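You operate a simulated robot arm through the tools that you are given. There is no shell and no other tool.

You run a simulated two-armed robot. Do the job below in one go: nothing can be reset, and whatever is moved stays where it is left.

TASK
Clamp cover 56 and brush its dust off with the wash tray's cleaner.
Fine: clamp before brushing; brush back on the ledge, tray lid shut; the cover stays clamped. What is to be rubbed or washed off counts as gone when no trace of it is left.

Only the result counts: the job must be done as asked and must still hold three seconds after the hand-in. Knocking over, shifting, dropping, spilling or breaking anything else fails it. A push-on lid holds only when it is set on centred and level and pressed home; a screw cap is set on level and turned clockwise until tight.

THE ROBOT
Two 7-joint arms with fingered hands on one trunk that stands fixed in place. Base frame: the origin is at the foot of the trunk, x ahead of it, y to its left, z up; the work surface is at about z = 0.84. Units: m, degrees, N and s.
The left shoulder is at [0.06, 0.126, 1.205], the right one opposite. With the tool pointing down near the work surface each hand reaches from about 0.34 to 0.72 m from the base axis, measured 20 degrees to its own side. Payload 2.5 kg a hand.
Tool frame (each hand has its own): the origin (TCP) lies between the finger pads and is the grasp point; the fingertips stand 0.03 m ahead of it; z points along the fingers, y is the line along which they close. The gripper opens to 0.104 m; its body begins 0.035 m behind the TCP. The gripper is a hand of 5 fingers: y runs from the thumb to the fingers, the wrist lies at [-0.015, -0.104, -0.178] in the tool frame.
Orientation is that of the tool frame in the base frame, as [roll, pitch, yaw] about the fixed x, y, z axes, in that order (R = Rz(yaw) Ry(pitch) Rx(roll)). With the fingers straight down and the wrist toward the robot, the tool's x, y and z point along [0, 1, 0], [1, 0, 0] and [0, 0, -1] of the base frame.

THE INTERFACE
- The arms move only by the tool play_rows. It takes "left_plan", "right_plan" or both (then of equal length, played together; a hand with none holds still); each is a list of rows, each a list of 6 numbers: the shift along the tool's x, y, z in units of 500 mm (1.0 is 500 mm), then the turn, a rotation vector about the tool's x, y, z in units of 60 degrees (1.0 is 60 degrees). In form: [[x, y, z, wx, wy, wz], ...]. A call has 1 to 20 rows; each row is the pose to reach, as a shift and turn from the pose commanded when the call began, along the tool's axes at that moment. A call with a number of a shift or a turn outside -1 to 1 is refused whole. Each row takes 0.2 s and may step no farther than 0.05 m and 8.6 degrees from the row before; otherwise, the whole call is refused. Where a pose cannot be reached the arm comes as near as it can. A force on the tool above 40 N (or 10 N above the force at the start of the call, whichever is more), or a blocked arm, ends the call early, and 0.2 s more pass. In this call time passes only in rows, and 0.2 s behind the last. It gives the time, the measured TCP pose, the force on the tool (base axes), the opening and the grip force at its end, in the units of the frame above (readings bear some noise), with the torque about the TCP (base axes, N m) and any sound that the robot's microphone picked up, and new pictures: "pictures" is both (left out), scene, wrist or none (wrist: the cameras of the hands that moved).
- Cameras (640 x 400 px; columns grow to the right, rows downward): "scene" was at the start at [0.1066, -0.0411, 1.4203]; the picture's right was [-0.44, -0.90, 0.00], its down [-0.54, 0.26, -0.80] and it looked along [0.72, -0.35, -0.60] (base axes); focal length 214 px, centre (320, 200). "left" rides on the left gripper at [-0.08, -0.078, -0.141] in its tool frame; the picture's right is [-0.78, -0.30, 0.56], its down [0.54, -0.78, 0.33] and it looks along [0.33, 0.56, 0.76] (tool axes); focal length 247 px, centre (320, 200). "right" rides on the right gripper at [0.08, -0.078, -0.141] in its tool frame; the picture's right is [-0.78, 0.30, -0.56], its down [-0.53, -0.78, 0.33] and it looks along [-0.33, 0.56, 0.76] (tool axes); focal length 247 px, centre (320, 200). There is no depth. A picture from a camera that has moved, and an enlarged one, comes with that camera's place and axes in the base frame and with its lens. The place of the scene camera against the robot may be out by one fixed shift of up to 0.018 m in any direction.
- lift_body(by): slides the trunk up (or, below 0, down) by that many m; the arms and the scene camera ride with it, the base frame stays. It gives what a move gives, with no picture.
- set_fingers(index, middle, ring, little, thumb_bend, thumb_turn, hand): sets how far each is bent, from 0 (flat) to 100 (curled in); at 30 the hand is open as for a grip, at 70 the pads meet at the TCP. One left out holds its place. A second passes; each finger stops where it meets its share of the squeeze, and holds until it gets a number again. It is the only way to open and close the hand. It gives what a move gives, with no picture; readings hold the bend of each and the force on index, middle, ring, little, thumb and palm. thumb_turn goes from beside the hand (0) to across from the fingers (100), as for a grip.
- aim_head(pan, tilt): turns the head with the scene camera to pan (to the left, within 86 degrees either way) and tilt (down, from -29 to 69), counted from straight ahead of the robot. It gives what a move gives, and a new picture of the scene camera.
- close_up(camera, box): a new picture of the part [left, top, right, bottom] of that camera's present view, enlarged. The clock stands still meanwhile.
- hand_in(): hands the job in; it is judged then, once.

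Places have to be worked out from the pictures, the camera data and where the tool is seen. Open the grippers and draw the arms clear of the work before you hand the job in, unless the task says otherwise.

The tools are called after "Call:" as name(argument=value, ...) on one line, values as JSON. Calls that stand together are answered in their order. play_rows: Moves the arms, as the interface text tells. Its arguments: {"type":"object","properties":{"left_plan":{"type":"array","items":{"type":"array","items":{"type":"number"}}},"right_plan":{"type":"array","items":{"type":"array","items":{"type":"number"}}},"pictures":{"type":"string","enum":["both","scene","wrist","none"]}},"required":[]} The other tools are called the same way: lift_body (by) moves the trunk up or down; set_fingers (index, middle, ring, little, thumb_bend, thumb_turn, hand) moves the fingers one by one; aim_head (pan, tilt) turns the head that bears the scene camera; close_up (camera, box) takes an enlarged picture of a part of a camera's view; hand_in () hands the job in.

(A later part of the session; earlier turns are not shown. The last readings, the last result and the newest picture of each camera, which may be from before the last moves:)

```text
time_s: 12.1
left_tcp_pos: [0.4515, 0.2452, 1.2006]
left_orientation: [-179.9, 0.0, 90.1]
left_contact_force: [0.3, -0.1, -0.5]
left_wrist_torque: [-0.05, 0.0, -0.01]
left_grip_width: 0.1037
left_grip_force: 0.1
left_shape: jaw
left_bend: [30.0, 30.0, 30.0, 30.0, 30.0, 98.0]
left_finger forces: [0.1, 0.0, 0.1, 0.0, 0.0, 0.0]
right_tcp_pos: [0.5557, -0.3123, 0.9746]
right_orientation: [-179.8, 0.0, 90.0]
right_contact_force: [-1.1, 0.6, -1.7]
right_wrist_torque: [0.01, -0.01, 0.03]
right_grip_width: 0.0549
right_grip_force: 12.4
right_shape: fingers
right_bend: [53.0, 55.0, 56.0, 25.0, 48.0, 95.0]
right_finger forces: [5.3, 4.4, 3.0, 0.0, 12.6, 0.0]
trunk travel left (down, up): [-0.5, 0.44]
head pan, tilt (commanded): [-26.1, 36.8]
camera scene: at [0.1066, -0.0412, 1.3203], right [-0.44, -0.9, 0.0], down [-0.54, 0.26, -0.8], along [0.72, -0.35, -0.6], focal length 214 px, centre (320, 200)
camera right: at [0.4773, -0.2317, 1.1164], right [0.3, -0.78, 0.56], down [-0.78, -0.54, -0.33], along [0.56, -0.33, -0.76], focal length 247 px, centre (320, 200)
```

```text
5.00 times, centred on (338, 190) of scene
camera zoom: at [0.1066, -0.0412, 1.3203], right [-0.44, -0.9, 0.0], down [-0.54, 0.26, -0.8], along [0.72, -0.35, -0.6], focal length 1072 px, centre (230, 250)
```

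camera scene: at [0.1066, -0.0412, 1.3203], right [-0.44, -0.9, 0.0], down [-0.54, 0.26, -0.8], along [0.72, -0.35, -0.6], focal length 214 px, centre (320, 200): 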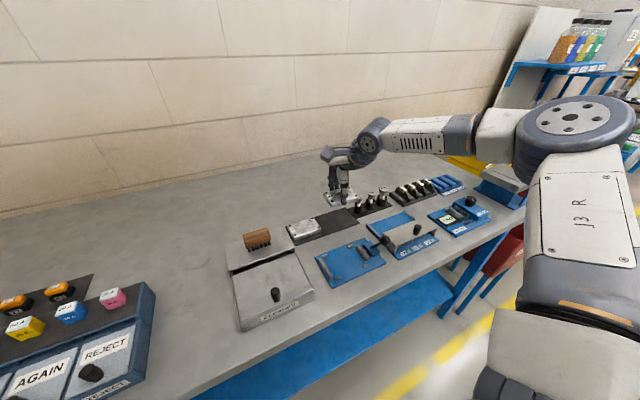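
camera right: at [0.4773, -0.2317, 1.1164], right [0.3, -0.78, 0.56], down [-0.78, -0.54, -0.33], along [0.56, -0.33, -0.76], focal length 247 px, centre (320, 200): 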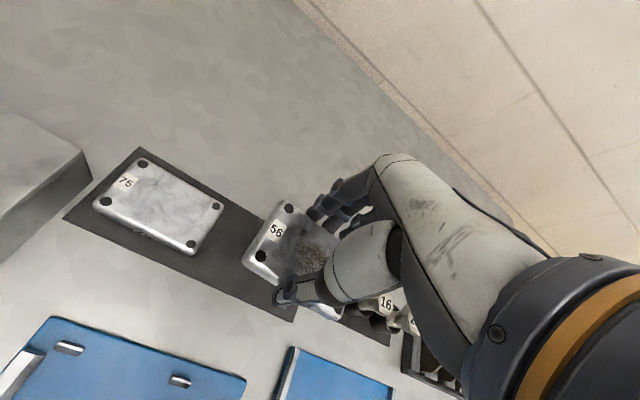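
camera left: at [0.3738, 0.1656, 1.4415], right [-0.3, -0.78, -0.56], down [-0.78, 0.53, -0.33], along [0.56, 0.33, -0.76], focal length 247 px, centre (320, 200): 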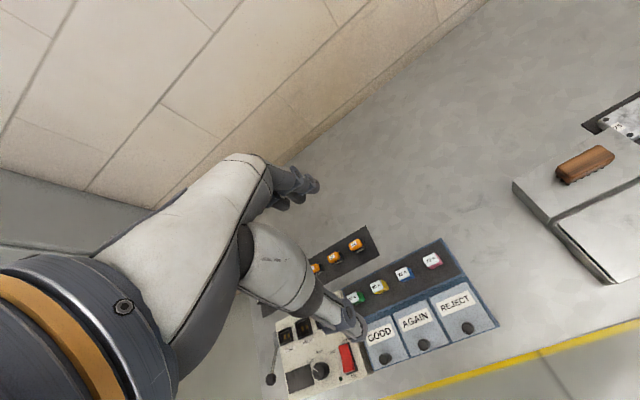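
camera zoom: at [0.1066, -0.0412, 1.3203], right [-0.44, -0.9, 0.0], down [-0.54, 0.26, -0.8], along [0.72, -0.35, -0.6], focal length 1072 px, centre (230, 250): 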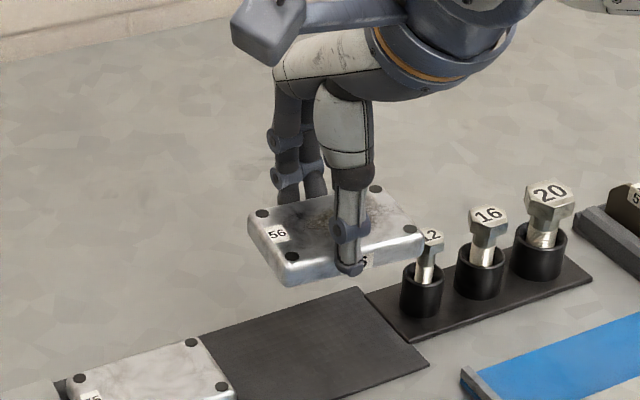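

The cover is held level but yawed about -5.5° and sits about 9 mm toward the robot from the TCP. I carry it above the fixture and turn the hand +5.5° about vertical to square it, then check the view.

Call:
play_rows(right_plan=[[0.035, -0.072, -0.01, 0, 0, -0.022], [0.07, -0.144, -0.01, 0, 0, -0.045], [0.105, -0.216, 0, 0, 0, -0.068], [0.139, -0.288, 0.02, 0, 0, -0.0917]], pictures="both")

Call:
close_up(camera="right", box=[140, 160, 380, 400])

Call:
close_up(camera="scene", box=[300, 180, 400, 290])

```text
time_s: 13.1
left_tcp_pos: [0.4511, 0.2451, 1.2005]
left_orientation: [179.9, 0.0, 90.2]
left_contact_force: [0.7, 0.2, 0.5]
left_wrist_torque: [0.02, 0.01, -0.01]
left_grip_width: 0.1038
left_grip_force: 0.0
left_shape: jaw
left_bend: [30.0, 30.0, 30.0, 30.0, 30.0, 98.0]
left_finger forces: [0.0, 0.0, 0.0, 0.0, 0.0, 0.0]
right_tcp_pos: [0.4122, -0.2419, 0.9651]
right_orientation: [-179.9, 0.0, 95.5]
right_contact_force: [-0.8, 0.6, -1.4]
right_wrist_torque: [0.01, 0.0, -0.03]
right_grip_width: 0.0553
right_grip_force: 12.2
right_shape: fingers
right_bend: [53.0, 55.0, 56.0, 25.0, 48.0, 95.0]
right_finger forces: [5.2, 4.4, 2.9, 0.0, 12.5, 0.1]
trunk travel left (down, up): [-0.5, 0.44]
head pan, tilt (commanded): [-26.1, 36.8]
camera scene: at [0.1065, -0.0412, 1.3203], right [-0.44, -0.9, 0.0], down [-0.54, 0.26, -0.8], along [0.72, -0.35, -0.6], focal length 214 px, centre (320, 200)
camera right: at [0.3256, -0.1697, 1.1063], right [0.37, -0.74, 0.56], down [-0.72, -0.61, -0.33], along [0.59, -0.28, -0.76], focal length 247 px, centre (320, 200)
```

scene: 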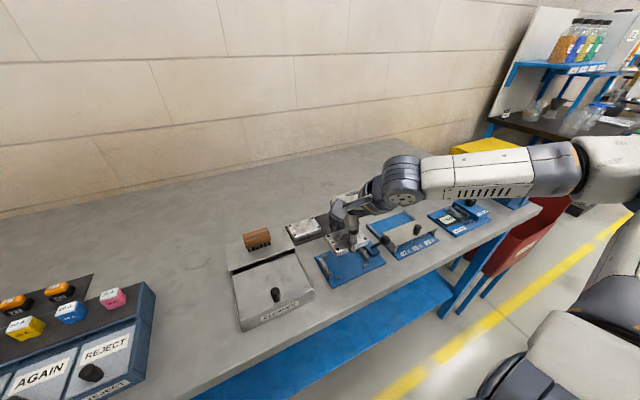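
right: 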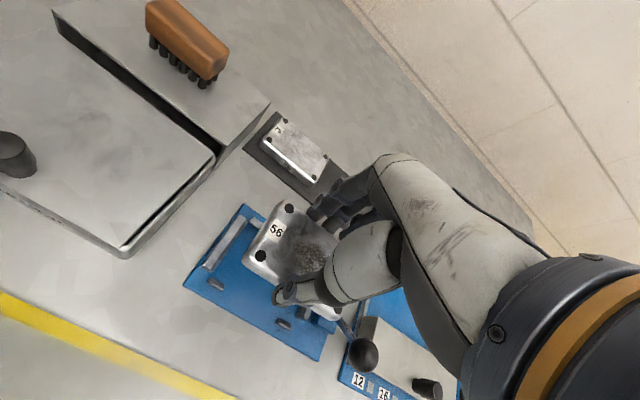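

```text
1.67 times, centred on (260, 280) of right
camera zoom: at [0.3256, -0.1697, 1.1063], right [0.37, -0.74, 0.56], down [-0.72, -0.61, -0.33], along [0.59, -0.28, -0.76], focal length 412 px, centre (420, 67)
```

zoom: 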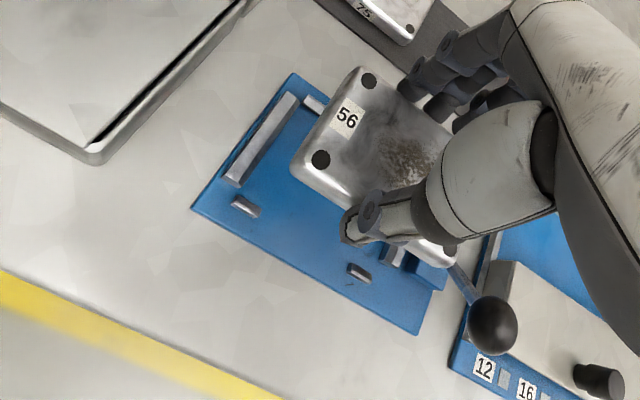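

```text
3.64 times, centred on (350, 235) of scene
camera zoom: at [0.1065, -0.0412, 1.3203], right [-0.44, -0.9, 0.0], down [-0.54, 0.26, -0.8], along [0.72, -0.35, -0.6], focal length 780 px, centre (211, 73)
```

zoom: 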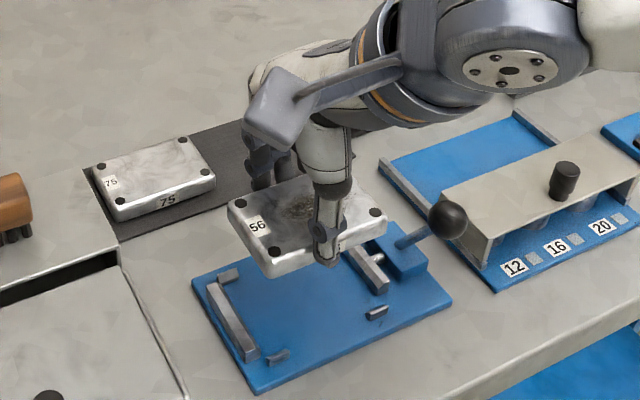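

The cover now looks square to the fixture, with its centre about 2 mm off the channel centre. I correct that and lower to just above the pins.

Call:
play_rows(right_plan=[[-0.004, 0.003, 0.04, 0, 0, -0.008], [-0.004, 0.003, 0.08, 0, 0, -0.008], [-0.004, 0.003, 0.11, 0, 0, -0.008]], pictures="both")

Call:
close_up(camera="right", box=[140, 160, 380, 400])

Call:
close_up(camera="scene", box=[310, 200, 390, 290])

```text
time_s: 13.9
left_tcp_pos: [0.4515, 0.2457, 1.2008]
left_orientation: [-179.9, 0.0, 90.1]
left_contact_force: [1.2, -0.8, 0.1]
left_wrist_torque: [-0.01, 0.03, -0.02]
left_grip_width: 0.1038
left_grip_force: 0.1
left_shape: jaw
left_bend: [30.0, 30.0, 30.0, 30.0, 30.0, 98.0]
left_finger forces: [0.0, 0.0, 0.1, 0.0, 0.1, 0.0]
right_tcp_pos: [0.4142, -0.2444, 0.91]
right_orientation: [180.0, 0.0, 96.0]
right_contact_force: [-0.1, -0.3, -1.9]
right_wrist_torque: [0.01, -0.04, -0.01]
right_grip_width: 0.0551
right_grip_force: 12.6
right_shape: fingers
right_bend: [53.0, 55.0, 56.0, 25.0, 48.0, 95.0]
right_finger forces: [5.2, 4.4, 2.9, 0.0, 12.5, 0.0]
trunk travel left (down, up): [-0.5, 0.44]
head pan, tilt (commanded): [-26.1, 36.8]
camera scene: at [0.1068, -0.0412, 1.3203], right [-0.44, -0.9, 0.0], down [-0.54, 0.26, -0.8], along [0.72, -0.35, -0.6], focal length 214 px, centre (320, 200)
camera right: at [0.3274, -0.1726, 1.0517], right [0.38, -0.74, 0.56], down [-0.72, -0.61, -0.33], along [0.59, -0.27, -0.76], focal length 247 px, centre (320, 200)
```

scene: 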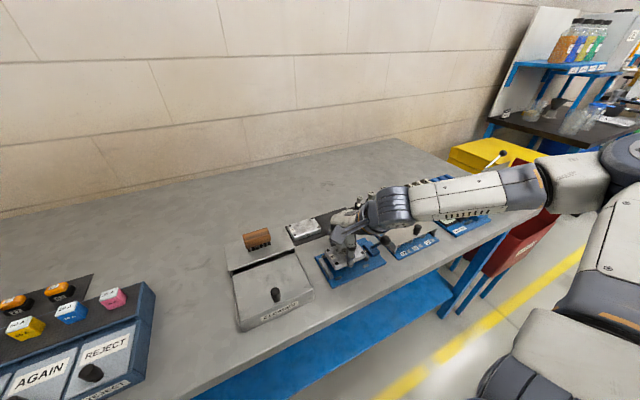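
right: 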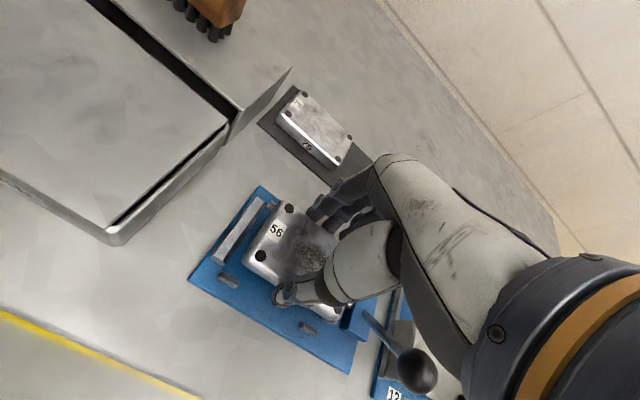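

```text
1.67 times, centred on (260, 280) of right
camera zoom: at [0.3274, -0.1726, 1.0517], right [0.38, -0.74, 0.56], down [-0.72, -0.61, -0.33], along [0.59, -0.27, -0.76], focal length 412 px, centre (420, 67)
```

zoom: 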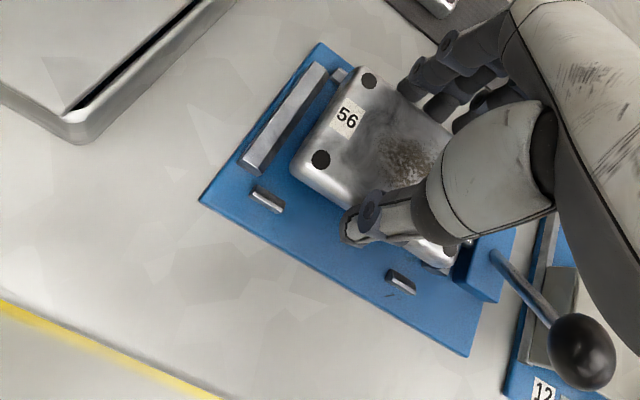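

```text
4.44 times, centred on (350, 245) of scene
camera zoom: at [0.1068, -0.0412, 1.3203], right [-0.44, -0.9, 0.0], down [-0.54, 0.26, -0.8], along [0.72, -0.35, -0.6], focal length 953 px, centre (187, 0)
```

zoom: 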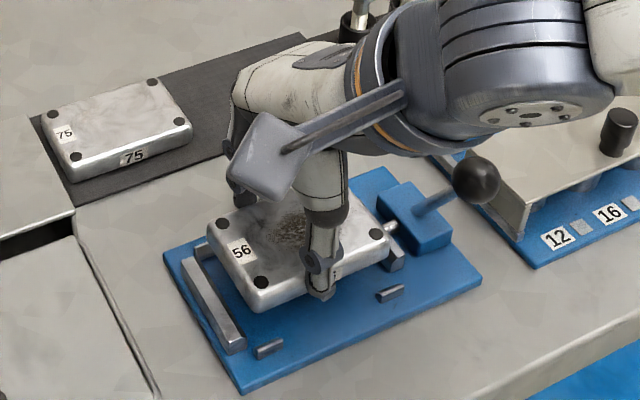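

Alignment with the pins is within about 1 mm. I nudge 1 mm toward the robot and descend in small steps, watching the force.

Call:
play_rows(right_plan=[[0, -0.002, 0.006, 0, 0, 0], [0, -0.002, 0.012, 0, 0, 0], [0, -0.002, 0.018, 0, 0, 0], [0, -0.002, 0.024, 0, 0, 0]], pictures="both")

Call:
close_up(camera="scene", box=[310, 200, 390, 290])

Call:
close_up(camera="right", box=[140, 160, 380, 400])

```text
time_s: 14.9
left_tcp_pos: [0.4523, 0.2445, 1.2005]
left_orientation: [180.0, -0.1, 90.0]
left_contact_force: [-0.1, -0.4, 0.2]
left_wrist_torque: [0.02, -0.02, -0.01]
left_grip_width: 0.1034
left_grip_force: 0.2
left_shape: jaw
left_bend: [30.0, 30.0, 30.0, 30.0, 30.0, 98.0]
left_finger forces: [0.1, 0.0, 0.0, 0.1, 0.1, 0.1]
right_tcp_pos: [0.4127, -0.2448, 0.8979]
right_orientation: [-180.0, 0.1, 95.9]
right_contact_force: [-0.1, -0.3, -0.6]
right_wrist_torque: [0.02, 0.01, -0.04]
right_grip_width: 0.0549
right_grip_force: 12.4
right_shape: fingers
right_bend: [53.0, 55.0, 56.0, 25.0, 48.0, 95.0]
right_finger forces: [5.3, 4.4, 2.9, 0.0, 12.5, 0.0]
trunk travel left (down, up): [-0.5, 0.44]
head pan, tilt (commanded): [-26.1, 36.8]
camera scene: at [0.1067, -0.0412, 1.3203], right [-0.44, -0.9, 0.0], down [-0.54, 0.26, -0.8], along [0.72, -0.35, -0.6], focal length 214 px, centre (320, 200)
camera right: at [0.327, -0.1729, 1.0396], right [0.38, -0.74, 0.56], down [-0.72, -0.61, -0.33], along [0.59, -0.27, -0.76], focal length 247 px, centre (320, 200)
```

scene: 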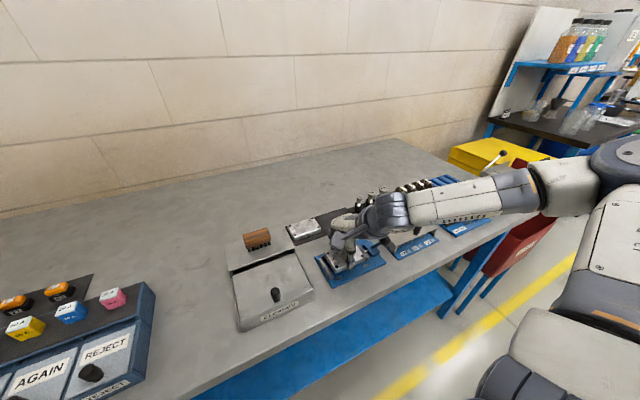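
right: 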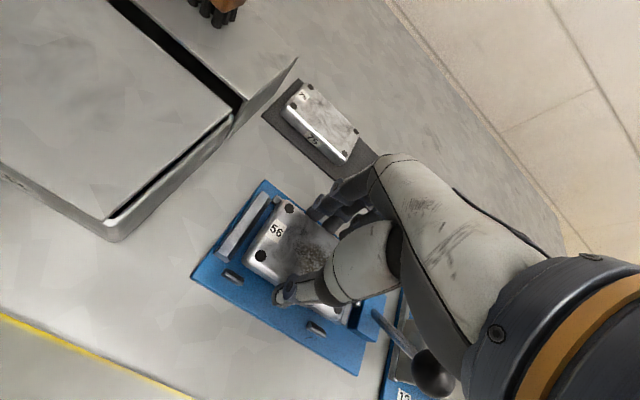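

```text
4.44 times, centred on (350, 245) of scene
camera zoom: at [0.1067, -0.0412, 1.3203], right [-0.44, -0.9, 0.0], down [-0.54, 0.26, -0.8], along [0.72, -0.35, -0.6], focal length 953 px, centre (187, 0)
```

zoom: 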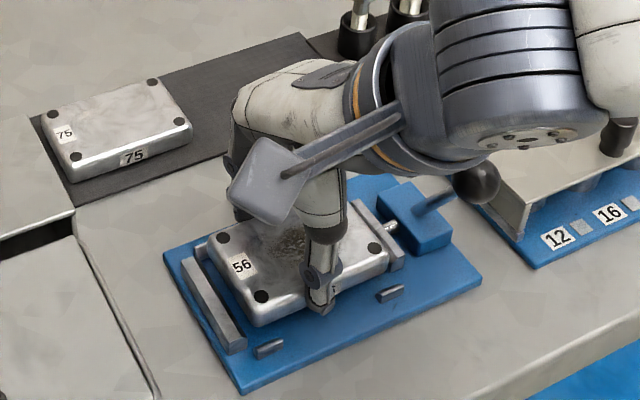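

```text
1.67 times, centred on (260, 280) of right
camera zoom: at [0.327, -0.1729, 1.0396], right [0.38, -0.74, 0.56], down [-0.72, -0.61, -0.33], along [0.59, -0.27, -0.76], focal length 412 px, centre (420, 67)
```

zoom: 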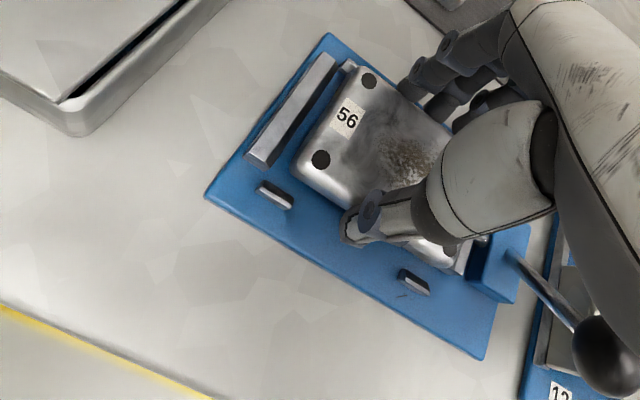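

Still no contact at z=0.898. I continue down in small steps until the cover seats.

Call:
play_rows(right_plan=[[0, 0, 0.004, 0, 0, 0], [0, 0, 0.008, 0, 0, 0], [0, 0, 0.012, 0, 0, 0], [0, 0, 0.016, 0, 0, 0]], pictures="both")

Call:
close_up(camera="scene", box=[310, 200, 390, 290])

Call:
close_up(camera="right", box=[140, 160, 380, 400])

```text
time_s: 15.9
left_tcp_pos: [0.4518, 0.2447, 1.2003]
left_orientation: [180.0, 0.0, 90.1]
left_contact_force: [0.4, -0.5, 0.8]
left_wrist_torque: [0.0, -0.01, 0.01]
left_grip_width: 0.1038
left_grip_force: 0.0
left_shape: jaw
left_bend: [30.0, 30.0, 30.0, 30.0, 30.0, 98.0]
left_finger forces: [0.0, 0.0, 0.0, 0.0, 0.1, 0.0]
right_tcp_pos: [0.4133, -0.2453, 0.8904]
right_orientation: [179.9, 0.0, 96.0]
right_contact_force: [-0.9, 0.8, 0.5]
right_wrist_torque: [0.0, 0.06, -0.05]
right_grip_width: 0.055
right_grip_force: 12.6
right_shape: fingers
right_bend: [53.0, 55.0, 56.0, 25.0, 48.0, 95.0]
right_finger forces: [5.2, 4.2, 2.8, 0.0, 12.9, 0.1]
trunk travel left (down, up): [-0.5, 0.44]
head pan, tilt (commanded): [-26.1, 36.8]
camera scene: at [0.1065, -0.0411, 1.3204], right [-0.44, -0.9, 0.0], down [-0.54, 0.26, -0.8], along [0.72, -0.35, -0.6], focal length 214 px, centre (320, 200)
camera right: at [0.3268, -0.1727, 1.0316], right [0.37, -0.74, 0.56], down [-0.72, -0.61, -0.33], along [0.59, -0.27, -0.76], focal length 247 px, centre (320, 200)
```

scene: 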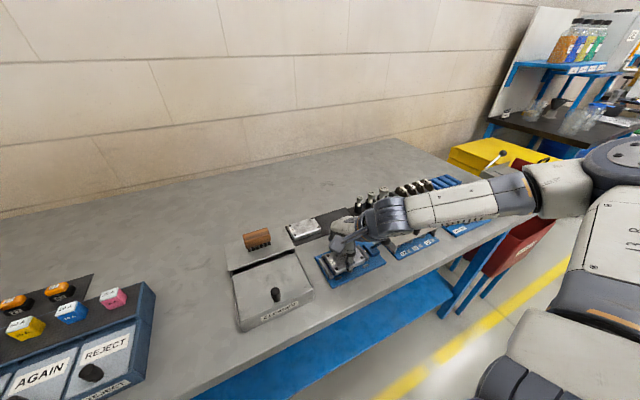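
right: 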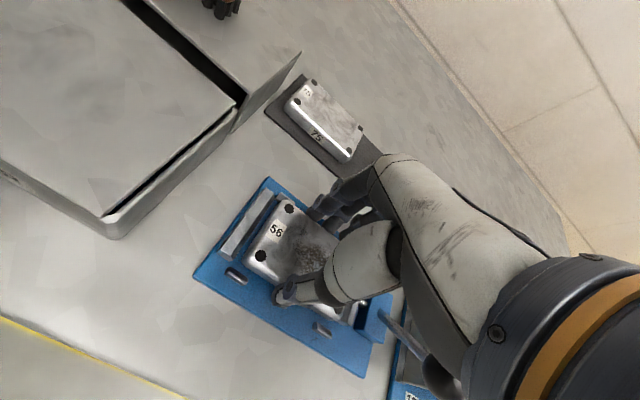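

```text
4.44 times, centred on (350, 245) of scene
camera zoom: at [0.1065, -0.0411, 1.3204], right [-0.44, -0.9, 0.0], down [-0.54, 0.26, -0.8], along [0.72, -0.35, -0.6], focal length 953 px, centre (187, 0)
```

zoom: 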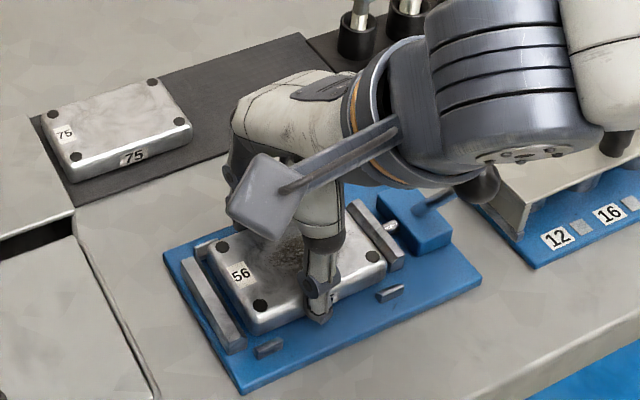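

```text
1.67 times, centred on (260, 280) of right
camera zoom: at [0.3268, -0.1727, 1.0316], right [0.37, -0.74, 0.56], down [-0.72, -0.61, -0.33], along [0.59, -0.27, -0.76], focal length 412 px, centre (420, 67)
```

zoom: 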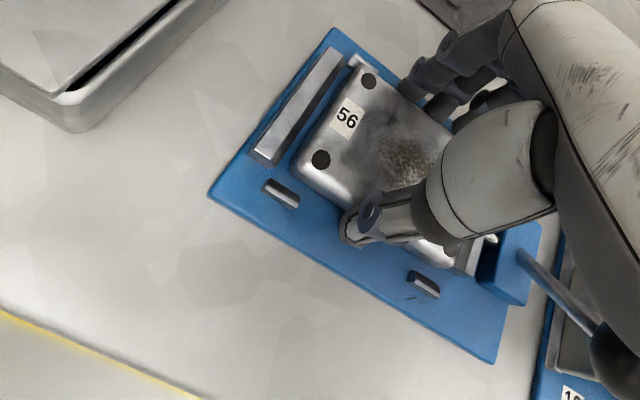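

Forces hint at near-seating at z=0.890. I feel down a few more millimetres in 1 mm rows.

Call:
play_rows(right_plan=[[0, 0, 0.002, 0, 0, 0], [0, 0, 0.004, 0, 0, 0], [0, 0, 0.006, 0, 0, 0]], pictures="none")

```text
time_s: 16.7
left_tcp_pos: [0.4516, 0.2454, 1.2007]
left_orientation: [180.0, 0.1, 90.1]
left_contact_force: [0.3, 1.0, 0.1]
left_wrist_torque: [0.04, 0.02, 0.02]
left_grip_width: 0.104
left_grip_force: 0.1
left_shape: jaw
left_bend: [30.0, 30.0, 30.0, 30.0, 30.0, 98.0]
left_finger forces: [0.0, 0.0, 0.0, 0.1, 0.0, 0.1]
right_tcp_pos: [0.4155, -0.2442, 0.8884]
right_orientation: [179.7, 0.1, 96.0]
right_contact_force: [-1.0, -3.0, 14.8]
right_wrist_torque: [-0.09, 0.24, 0.0]
right_grip_width: 0.0554
right_grip_force: 12.5
right_shape: fingers
right_bend: [53.0, 56.0, 56.0, 25.0, 48.0, 95.0]
right_finger forces: [5.2, 4.3, 2.8, 0.1, 13.8, 0.0]
trunk travel left (down, up): [-0.5, 0.44]
head pan, tilt (commanded): [-26.1, 36.8]
```

A 15 N upward contact shows the cover is resting on something at z=0.888. I check the pictures to see whether it is seated on the plate.

Call:
close_up(camera="scene", box=[315, 220, 375, 290])

Call:
close_up(camera="right", box=[180, 170, 380, 370])

Call:
close_up(camera="left", box=[400, 150, 640, 400])

```text
5.71 times, centred on (345, 255) of scene
camera zoom: at [0.1055, -0.0407, 1.3207], right [-0.44, -0.9, 0.0], down [-0.54, 0.26, -0.8], along [0.72, -0.35, -0.6], focal length 1226 px, centre (177, -114)
```

zoom: 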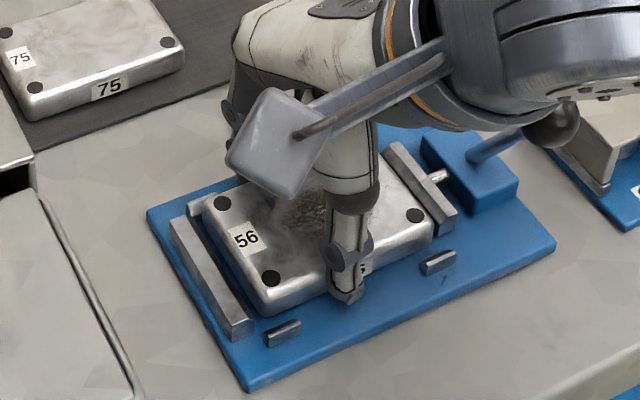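

```text
2.00 times, centred on (280, 270) of right
camera zoom: at [0.3269, -0.1722, 1.0297], right [0.37, -0.74, 0.56], down [-0.71, -0.61, -0.34], along [0.59, -0.27, -0.76], focal length 494 px, centre (400, 60)
```

zoom: 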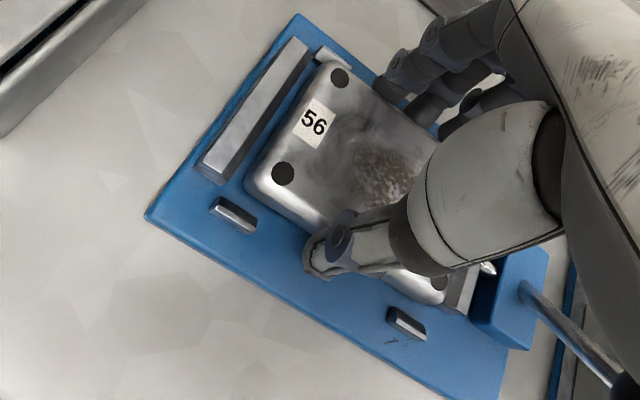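

```text
1.60 times, centred on (520, 275) of left
camera zoom: at [0.3733, 0.1652, 1.3421], right [-0.29, -0.78, -0.56], down [-0.78, 0.53, -0.33], along [0.56, 0.33, -0.76], focal length 395 px, centre (0, 80)
```

zoom: 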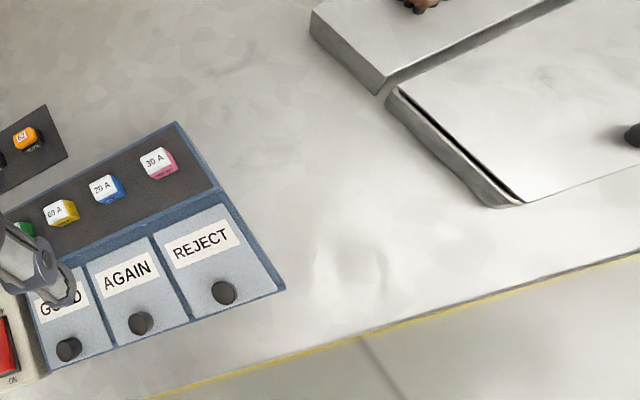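

The torque and geometry agree that the cover rests on the plate between the pins, centred at about (0.403, -0.247). I relieve the downward push by 1.5 mm and then open the fingers.

Call:
play_rows(right_plan=[[0, 0, -0.003, 0, 0, 0]], pictures="none")

Call:
set_fingers(hand="right", index=32, middle=32, ring=32, little=30, thumb_bend=30)

Call:
close_up(camera="scene", box=[315, 220, 375, 290])

Call:
close_up(camera="right", box=[180, 170, 380, 370])

```text
time_s: 17.1
left_tcp_pos: [0.452, 0.2453, 1.2]
left_orientation: [180.0, 0.0, 90.1]
left_contact_force: [-0.5, 0.3, -0.4]
left_wrist_torque: [-0.02, 0.01, 0.01]
left_grip_width: 0.1035
left_grip_force: 0.0
left_shape: jaw
left_bend: [30.0, 30.0, 30.0, 30.0, 30.0, 98.0]
left_finger forces: [0.1, 0.0, 0.0, 0.0, 0.0, 0.0]
right_tcp_pos: [0.4134, -0.2441, 0.8893]
right_orientation: [179.9, 0.1, 96.0]
right_contact_force: [3.5, -0.8, 10.6]
right_wrist_torque: [-0.03, 0.07, -0.01]
right_grip_width: 0.0552
right_grip_force: 13.3
right_shape: fingers
right_bend: [53.0, 56.0, 56.0, 25.0, 48.0, 95.0]
right_finger forces: [6.2, 5.1, 3.6, 0.0, 12.4, 0.1]
trunk travel left (down, up): [-0.5, 0.44]
head pan, tilt (commanded): [-26.1, 36.8]
```

```text
time_s: 18.1
left_tcp_pos: [0.4516, 0.2455, 1.2001]
left_orientation: [-180.0, 0.0, 90.1]
left_contact_force: [0.4, 0.0, -0.3]
left_wrist_torque: [0.01, 0.03, -0.03]
left_grip_width: 0.1036
left_grip_force: 0.1
left_shape: jaw
left_bend: [30.0, 30.0, 30.0, 30.0, 30.0, 98.0]
left_finger forces: [0.1, 0.0, 0.0, 0.1, 0.1, 0.0]
right_tcp_pos: [0.4132, -0.2444, 0.8886]
right_orientation: [179.9, 0.1, 96.0]
right_contact_force: [-0.3, 0.3, 0.1]
right_wrist_torque: [0.02, 0.02, 0.0]
right_grip_width: 0.1003
right_grip_force: 0.0
right_shape: fingers
right_bend: [32.0, 32.0, 32.0, 30.0, 30.0, 97.0]
right_finger forces: [0.0, 0.0, 0.0, 0.0, 0.0, 0.1]
trunk travel left (down, up): [-0.5, 0.44]
head pan, tilt (commanded): [-26.1, 36.8]
```

```text
5.71 times, centred on (345, 255) of scene
camera zoom: at [0.1066, -0.0411, 1.3203], right [-0.44, -0.9, 0.0], down [-0.54, 0.26, -0.8], along [0.72, -0.35, -0.6], focal length 1226 px, centre (177, -114)
```

zoom: 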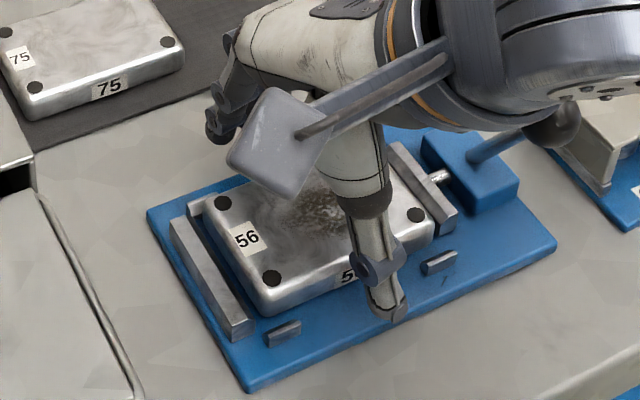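

```text
2.00 times, centred on (280, 270) of right
camera zoom: at [0.327, -0.1726, 1.0297], right [0.38, -0.74, 0.56], down [-0.72, -0.61, -0.33], along [0.59, -0.27, -0.76], focal length 494 px, centre (400, 60)
```

zoom: 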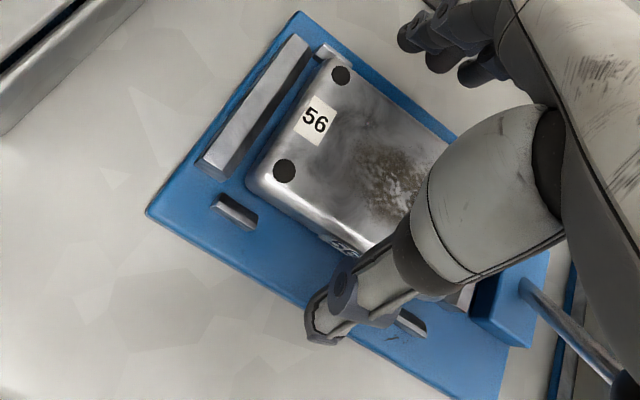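

The cover is released and sits in the fixture. I raise the hand straight up and look at the cover and the lever.

Call:
play_rows(right_plan=[[0, 0, -0.06, 0, 0, 0], [0, 0, -0.14, 0, 0, 0], [0, 0, -0.22, 0, 0, 0], [-0.04, 0.06, -0.28, 0, 0, 0], [-0.08, 0.14, -0.32, 0, 0, 0]], pictures="both")

Call:
close_up(camera="scene", box=[310, 220, 406, 290])

Call:
close_up(camera="right", box=[160, 170, 400, 400])

```text
time_s: 19.3
left_tcp_pos: [0.4513, 0.246, 1.2007]
left_orientation: [-179.9, 0.0, 90.2]
left_contact_force: [-0.4, 0.3, -0.5]
left_wrist_torque: [-0.02, 0.07, 0.03]
left_grip_width: 0.1036
left_grip_force: 0.2
left_shape: jaw
left_bend: [30.0, 30.0, 30.0, 30.0, 30.0, 98.0]
left_finger forces: [0.0, 0.0, 0.0, 0.1, 0.1, 0.0]
right_tcp_pos: [0.4874, -0.2767, 1.0483]
right_orientation: [179.9, 0.0, 96.0]
right_contact_force: [0.2, 0.3, 0.4]
right_wrist_torque: [0.02, 0.01, 0.0]
right_grip_width: 0.1001
right_grip_force: 0.1
right_shape: fingers
right_bend: [32.0, 32.0, 32.0, 30.0, 30.0, 97.0]
right_finger forces: [0.0, 0.0, 0.0, 0.0, 0.1, 0.0]
trunk travel left (down, up): [-0.5, 0.44]
head pan, tilt (commanded): [-26.1, 36.8]
camera scene: at [0.1069, -0.0411, 1.3202], right [-0.44, -0.9, 0.0], down [-0.54, 0.26, -0.8], along [0.72, -0.35, -0.6], focal length 214 px, centre (320, 200)
camera right: at [0.4012, -0.2051, 1.1902], right [0.38, -0.74, 0.56], down [-0.72, -0.61, -0.33], along [0.59, -0.27, -0.76], focal length 247 px, centre (320, 200)
```

scene: 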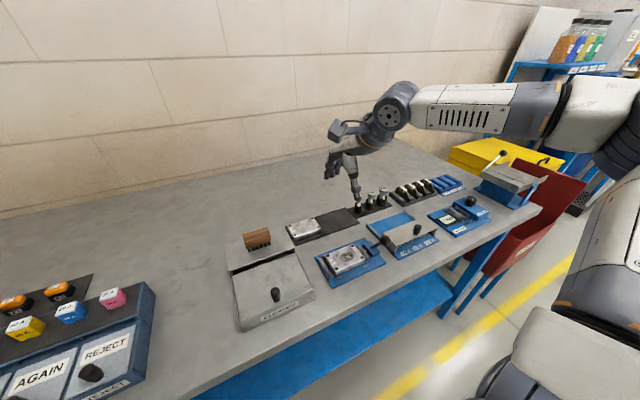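
right: 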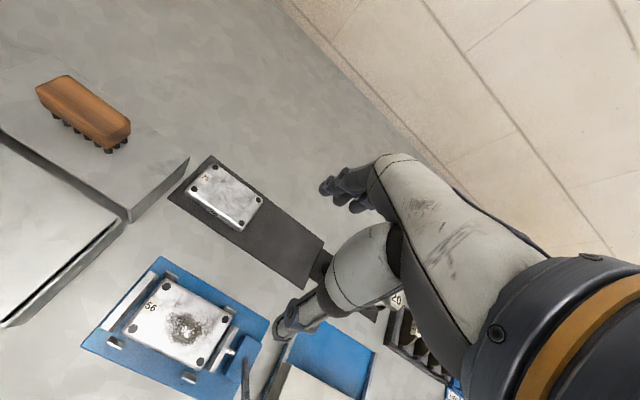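

```text
5.71 times, centred on (358, 255) of scene
camera zoom: at [0.1069, -0.0411, 1.3202], right [-0.44, -0.9, 0.0], down [-0.54, 0.26, -0.8], along [0.72, -0.35, -0.6], focal length 1226 px, centre (103, -114)
```

zoom: 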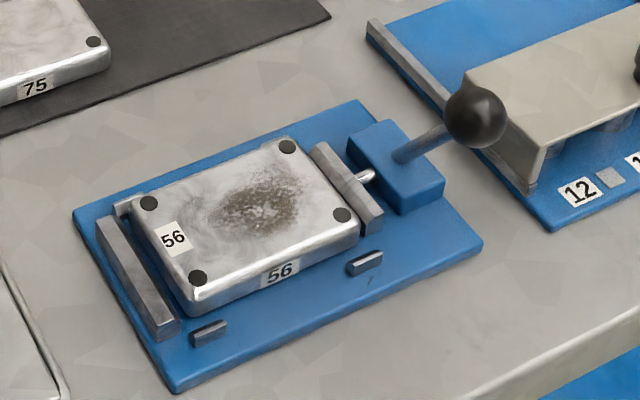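

```text
1.74 times, centred on (280, 285) of right
camera zoom: at [0.4012, -0.2051, 1.1902], right [0.38, -0.74, 0.56], down [-0.72, -0.61, -0.33], along [0.59, -0.27, -0.76], focal length 430 px, centre (390, 52)
```

zoom: 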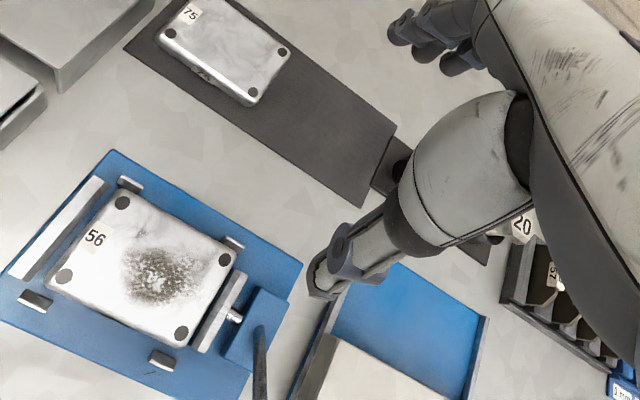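

The cover sits between the pins with the moving jaw close to it. The lever's ball I triangulate at about (0.367, -0.330, 0.930), leaning toward the robot from its base at (0.40, -0.325), so it likely swings toward +x. I bring the open hand above it, squared up.

Call:
play_rows(right_plan=[[-0.029, -0.065, 0.02, 0, 0, 0.03], [-0.058, -0.13, 0.05, 0, 0, 0.07], [-0.0867, -0.195, 0.09, 0, 0, 0.1]], pictures="both")

Call:
close_up(camera="right", box=[160, 170, 400, 400])

Call:
close_up(camera="scene", box=[310, 180, 430, 290])

```text
time_s: 20.1
left_tcp_pos: [0.4503, 0.2456, 1.2]
left_orientation: [179.9, 0.1, 90.1]
left_contact_force: [0.2, 0.9, 0.7]
left_wrist_torque: [-0.01, 0.0, 0.04]
left_grip_width: 0.1039
left_grip_force: 0.1
left_shape: jaw
left_bend: [30.0, 30.0, 30.0, 30.0, 30.0, 98.0]
left_finger forces: [0.0, 0.0, 0.0, 0.1, 0.0, 0.0]
right_tcp_pos: [0.3963, -0.3292, 1.0043]
right_orientation: [179.9, 0.2, 90.1]
right_contact_force: [0.1, 0.0, 2.0]
right_wrist_torque: [-0.06, 0.01, -0.02]
right_grip_width: 0.1006
right_grip_force: 0.1
right_shape: fingers
right_bend: [32.0, 32.0, 32.0, 30.0, 30.0, 97.0]
right_finger forces: [0.0, 0.0, 0.0, 0.0, 0.1, 0.1]
trunk travel left (down, up): [-0.5, 0.44]
head pan, tilt (commanded): [-26.1, 36.8]
camera scene: at [0.1061, -0.0403, 1.3205], right [-0.44, -0.9, 0.0], down [-0.54, 0.26, -0.8], along [0.72, -0.35, -0.6], focal length 214 px, centre (320, 200)
camera right: at [0.3165, -0.2483, 1.1453], right [0.3, -0.77, 0.56], down [-0.78, -0.54, -0.33], along [0.56, -0.34, -0.76], focal length 247 px, centre (320, 200)
```

scene: 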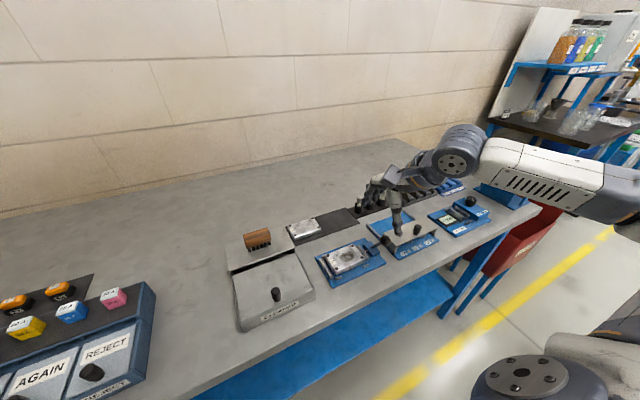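
right: 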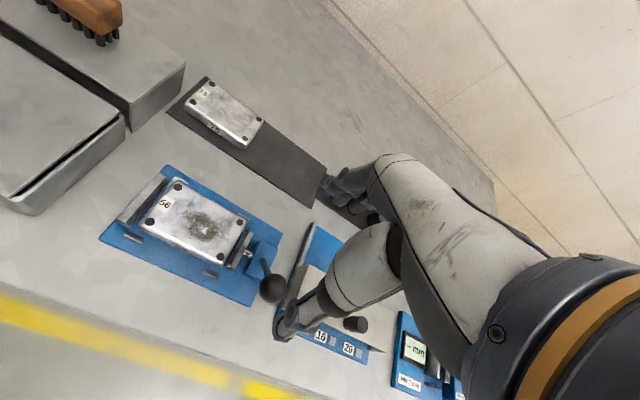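

```text
1.74 times, centred on (280, 285) of right
camera zoom: at [0.3165, -0.2483, 1.1453], right [0.3, -0.77, 0.56], down [-0.78, -0.54, -0.33], along [0.56, -0.34, -0.76], focal length 430 px, centre (390, 52)
```

zoom: 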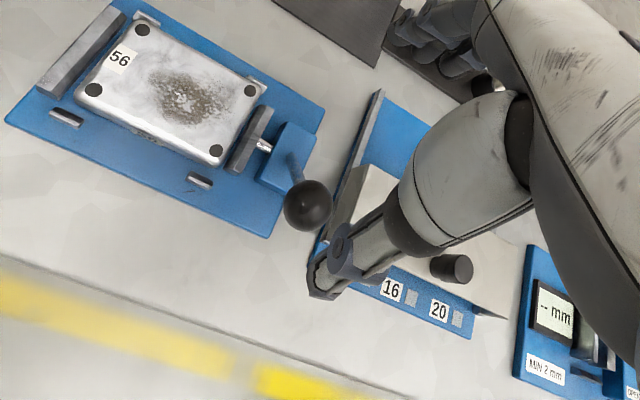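

```text
3.64 times, centred on (370, 235) of scene
camera zoom: at [0.1061, -0.0403, 1.3205], right [-0.44, -0.9, 0.0], down [-0.54, 0.26, -0.8], along [0.72, -0.35, -0.6], focal length 780 px, centre (138, 73)
```

zoom: 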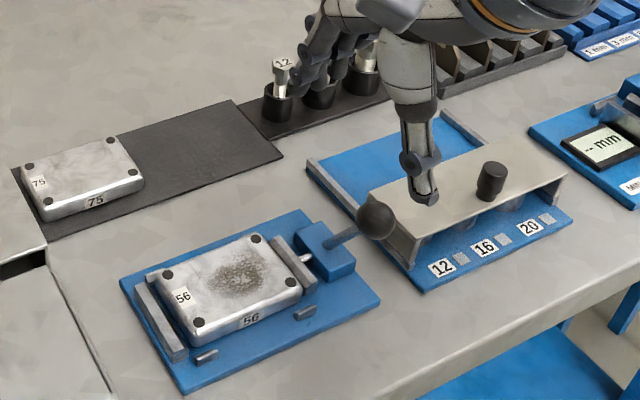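

The ball is confirmed at about (0.366, -0.330, 0.930) and the open thumb and fingers straddle it. I lower the hand so thumb and fingers come down either side of the ball.

Call:
play_rows(right_plan=[[0, 0, 0.04, 0, 0, 0], [0, 0, 0.08, 0, 0, 0], [0, 0, 0.116, 0, 0, 0]], pictures="both")

Call:
close_up(camera="right", box=[160, 170, 400, 400])

Call:
close_up(camera="scene", box=[310, 180, 430, 290])

```text
time_s: 20.9
left_tcp_pos: [0.4511, 0.2456, 1.201]
left_orientation: [179.9, 0.0, 90.1]
left_contact_force: [-0.3, 0.0, 0.9]
left_wrist_torque: [-0.01, 0.0, 0.05]
left_grip_width: 0.1036
left_grip_force: 0.0
left_shape: jaw
left_bend: [30.0, 30.0, 30.0, 30.0, 30.0, 98.0]
left_finger forces: [0.0, 0.0, 0.0, 0.0, 0.0, 0.0]
right_tcp_pos: [0.3949, -0.3294, 0.9439]
right_orientation: [-179.9, -0.1, 90.0]
right_contact_force: [0.3, 0.1, 1.1]
right_wrist_torque: [-0.01, 0.02, 0.02]
right_grip_width: 0.1003
right_grip_force: 0.0
right_shape: fingers
right_bend: [32.0, 32.0, 32.0, 30.0, 30.0, 97.0]
right_finger forces: [0.1, 0.1, 0.0, 0.0, 0.1, 0.0]
trunk travel left (down, up): [-0.5, 0.44]
head pan, tilt (commanded): [-26.1, 36.8]
camera scene: at [0.1066, -0.0411, 1.3203], right [-0.44, -0.9, 0.0], down [-0.54, 0.26, -0.8], along [0.72, -0.35, -0.6], focal length 214 px, centre (320, 200)
camera right: at [0.3162, -0.2495, 1.0863], right [0.3, -0.78, 0.56], down [-0.78, -0.53, -0.33], along [0.56, -0.33, -0.76], focal length 247 px, centre (320, 200)
```

scene: 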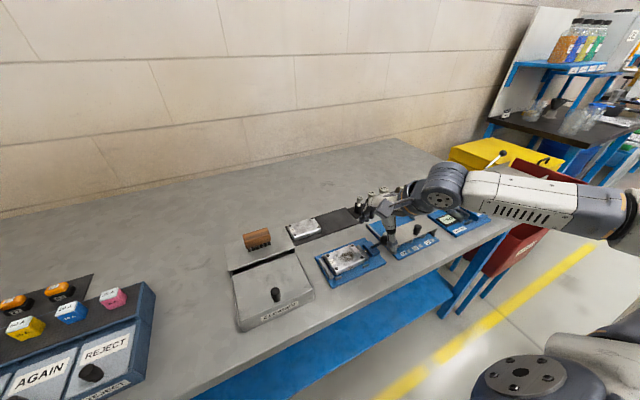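
right: 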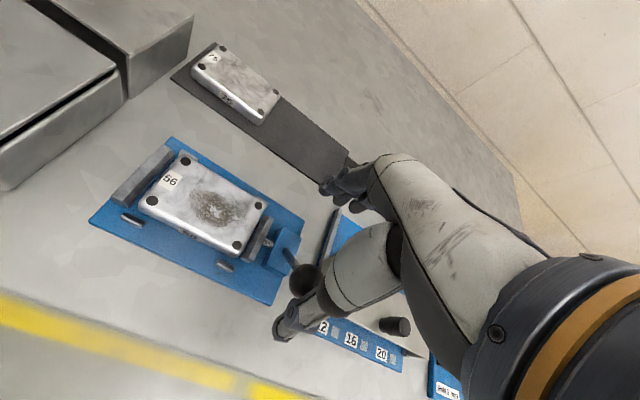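

```text
1.74 times, centred on (280, 285) of right
camera zoom: at [0.3162, -0.2495, 1.0863], right [0.3, -0.78, 0.56], down [-0.78, -0.53, -0.33], along [0.56, -0.33, -0.76], focal length 430 px, centre (390, 52)
```

zoom: 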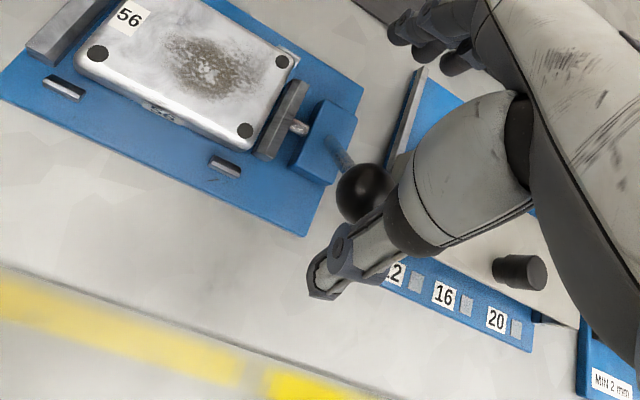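

```text
3.64 times, centred on (370, 235) of scene
camera zoom: at [0.1066, -0.0411, 1.3203], right [-0.44, -0.9, 0.0], down [-0.54, 0.26, -0.8], along [0.72, -0.35, -0.6], focal length 780 px, centre (138, 73)
```

zoom: 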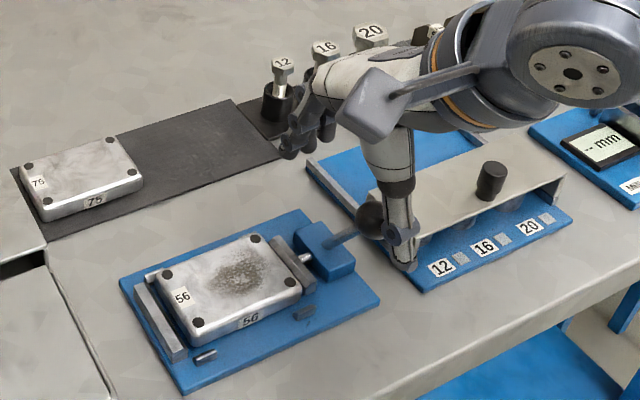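

The ball lies between thumb and fingers. I push gently in +x with the thumb in small steps and watch force and jaw.

Call:
play_rows(right_plan=[[0, 0.012, 0, 0, 0, 0], [0, 0.024, 0, 0, 0, 0], [0, 0.034, 0, 0, 0, 0], [0, 0.044, 0, 0, 0, 0]], pictures="both")

Call:
close_up(camera="right", box=[160, 170, 400, 400])

Call:
close_up(camera="scene", box=[310, 180, 430, 290])

```text
time_s: 21.9
left_tcp_pos: [0.4517, 0.2447, 1.2009]
left_orientation: [180.0, 0.0, 90.1]
left_contact_force: [-0.2, 0.4, -0.5]
left_wrist_torque: [0.02, 0.02, 0.0]
left_grip_width: 0.1035
left_grip_force: 0.0
left_shape: jaw
left_bend: [30.0, 30.0, 30.0, 30.0, 30.0, 98.0]
left_finger forces: [0.0, 0.1, 0.0, 0.0, 0.1, 0.0]
right_tcp_pos: [0.4157, -0.3304, 0.9452]
right_orientation: [180.0, 0.0, 90.0]
right_contact_force: [-2.3, 0.3, 3.3]
right_wrist_torque: [-0.04, 0.2, -0.06]
right_grip_width: 0.1052
right_grip_force: 1.7
right_shape: fingers
right_bend: [32.0, 32.0, 32.0, 30.0, 26.0, 97.0]
right_finger forces: [0.0, 0.2, 0.1, 0.1, 3.5, 0.0]
trunk travel left (down, up): [-0.5, 0.44]
head pan, tilt (commanded): [-26.1, 36.8]
camera scene: at [0.1061, -0.0409, 1.3204], right [-0.44, -0.9, 0.0], down [-0.54, 0.26, -0.8], along [0.72, -0.35, -0.6], focal length 214 px, centre (320, 200)
camera right: at [0.3374, -0.2494, 1.0872], right [0.3, -0.78, 0.56], down [-0.78, -0.53, -0.33], along [0.56, -0.33, -0.76], focal length 247 px, centre (320, 200)
```

scene: 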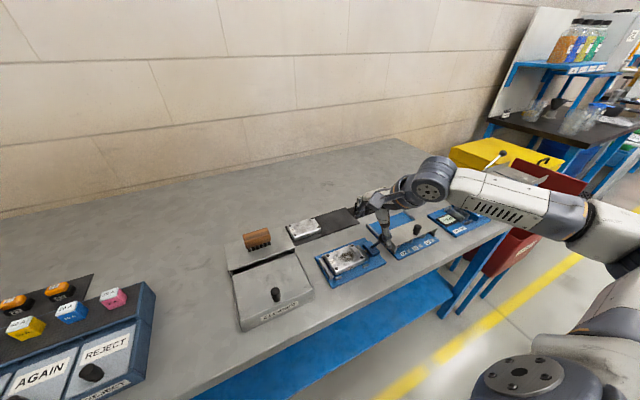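
right: 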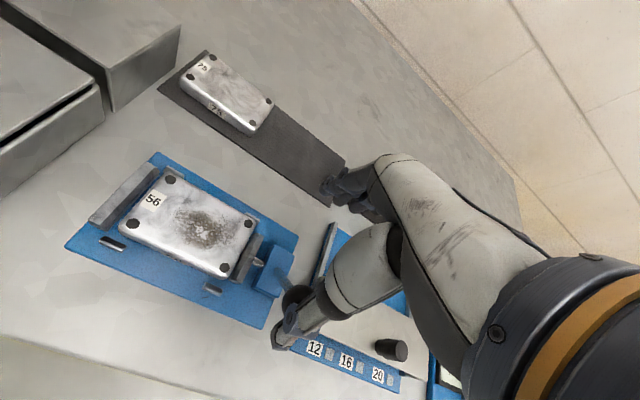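

```text
1.74 times, centred on (280, 285) of right
camera zoom: at [0.3374, -0.2494, 1.0872], right [0.3, -0.78, 0.56], down [-0.78, -0.53, -0.33], along [0.56, -0.33, -0.76], focal length 430 px, centre (390, 52)
```

zoom: 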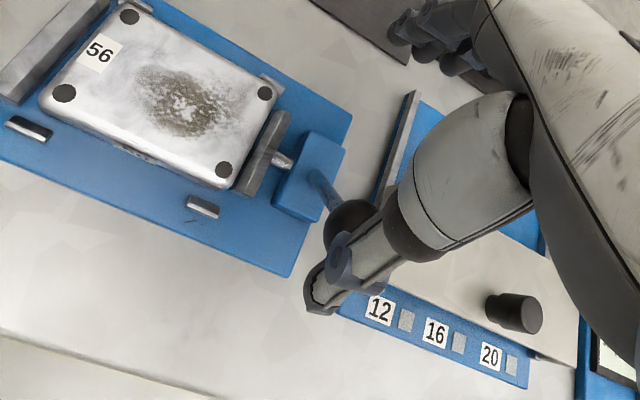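

```text
3.64 times, centred on (370, 235) of scene
camera zoom: at [0.1061, -0.0409, 1.3204], right [-0.44, -0.9, 0.0], down [-0.54, 0.26, -0.8], along [0.72, -0.35, -0.6], focal length 780 px, centre (138, 73)
```

zoom: 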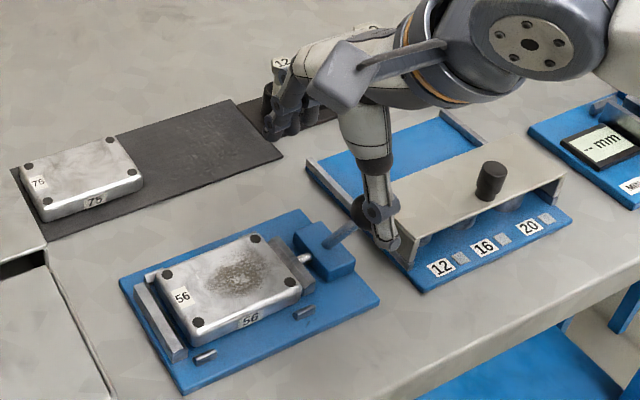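

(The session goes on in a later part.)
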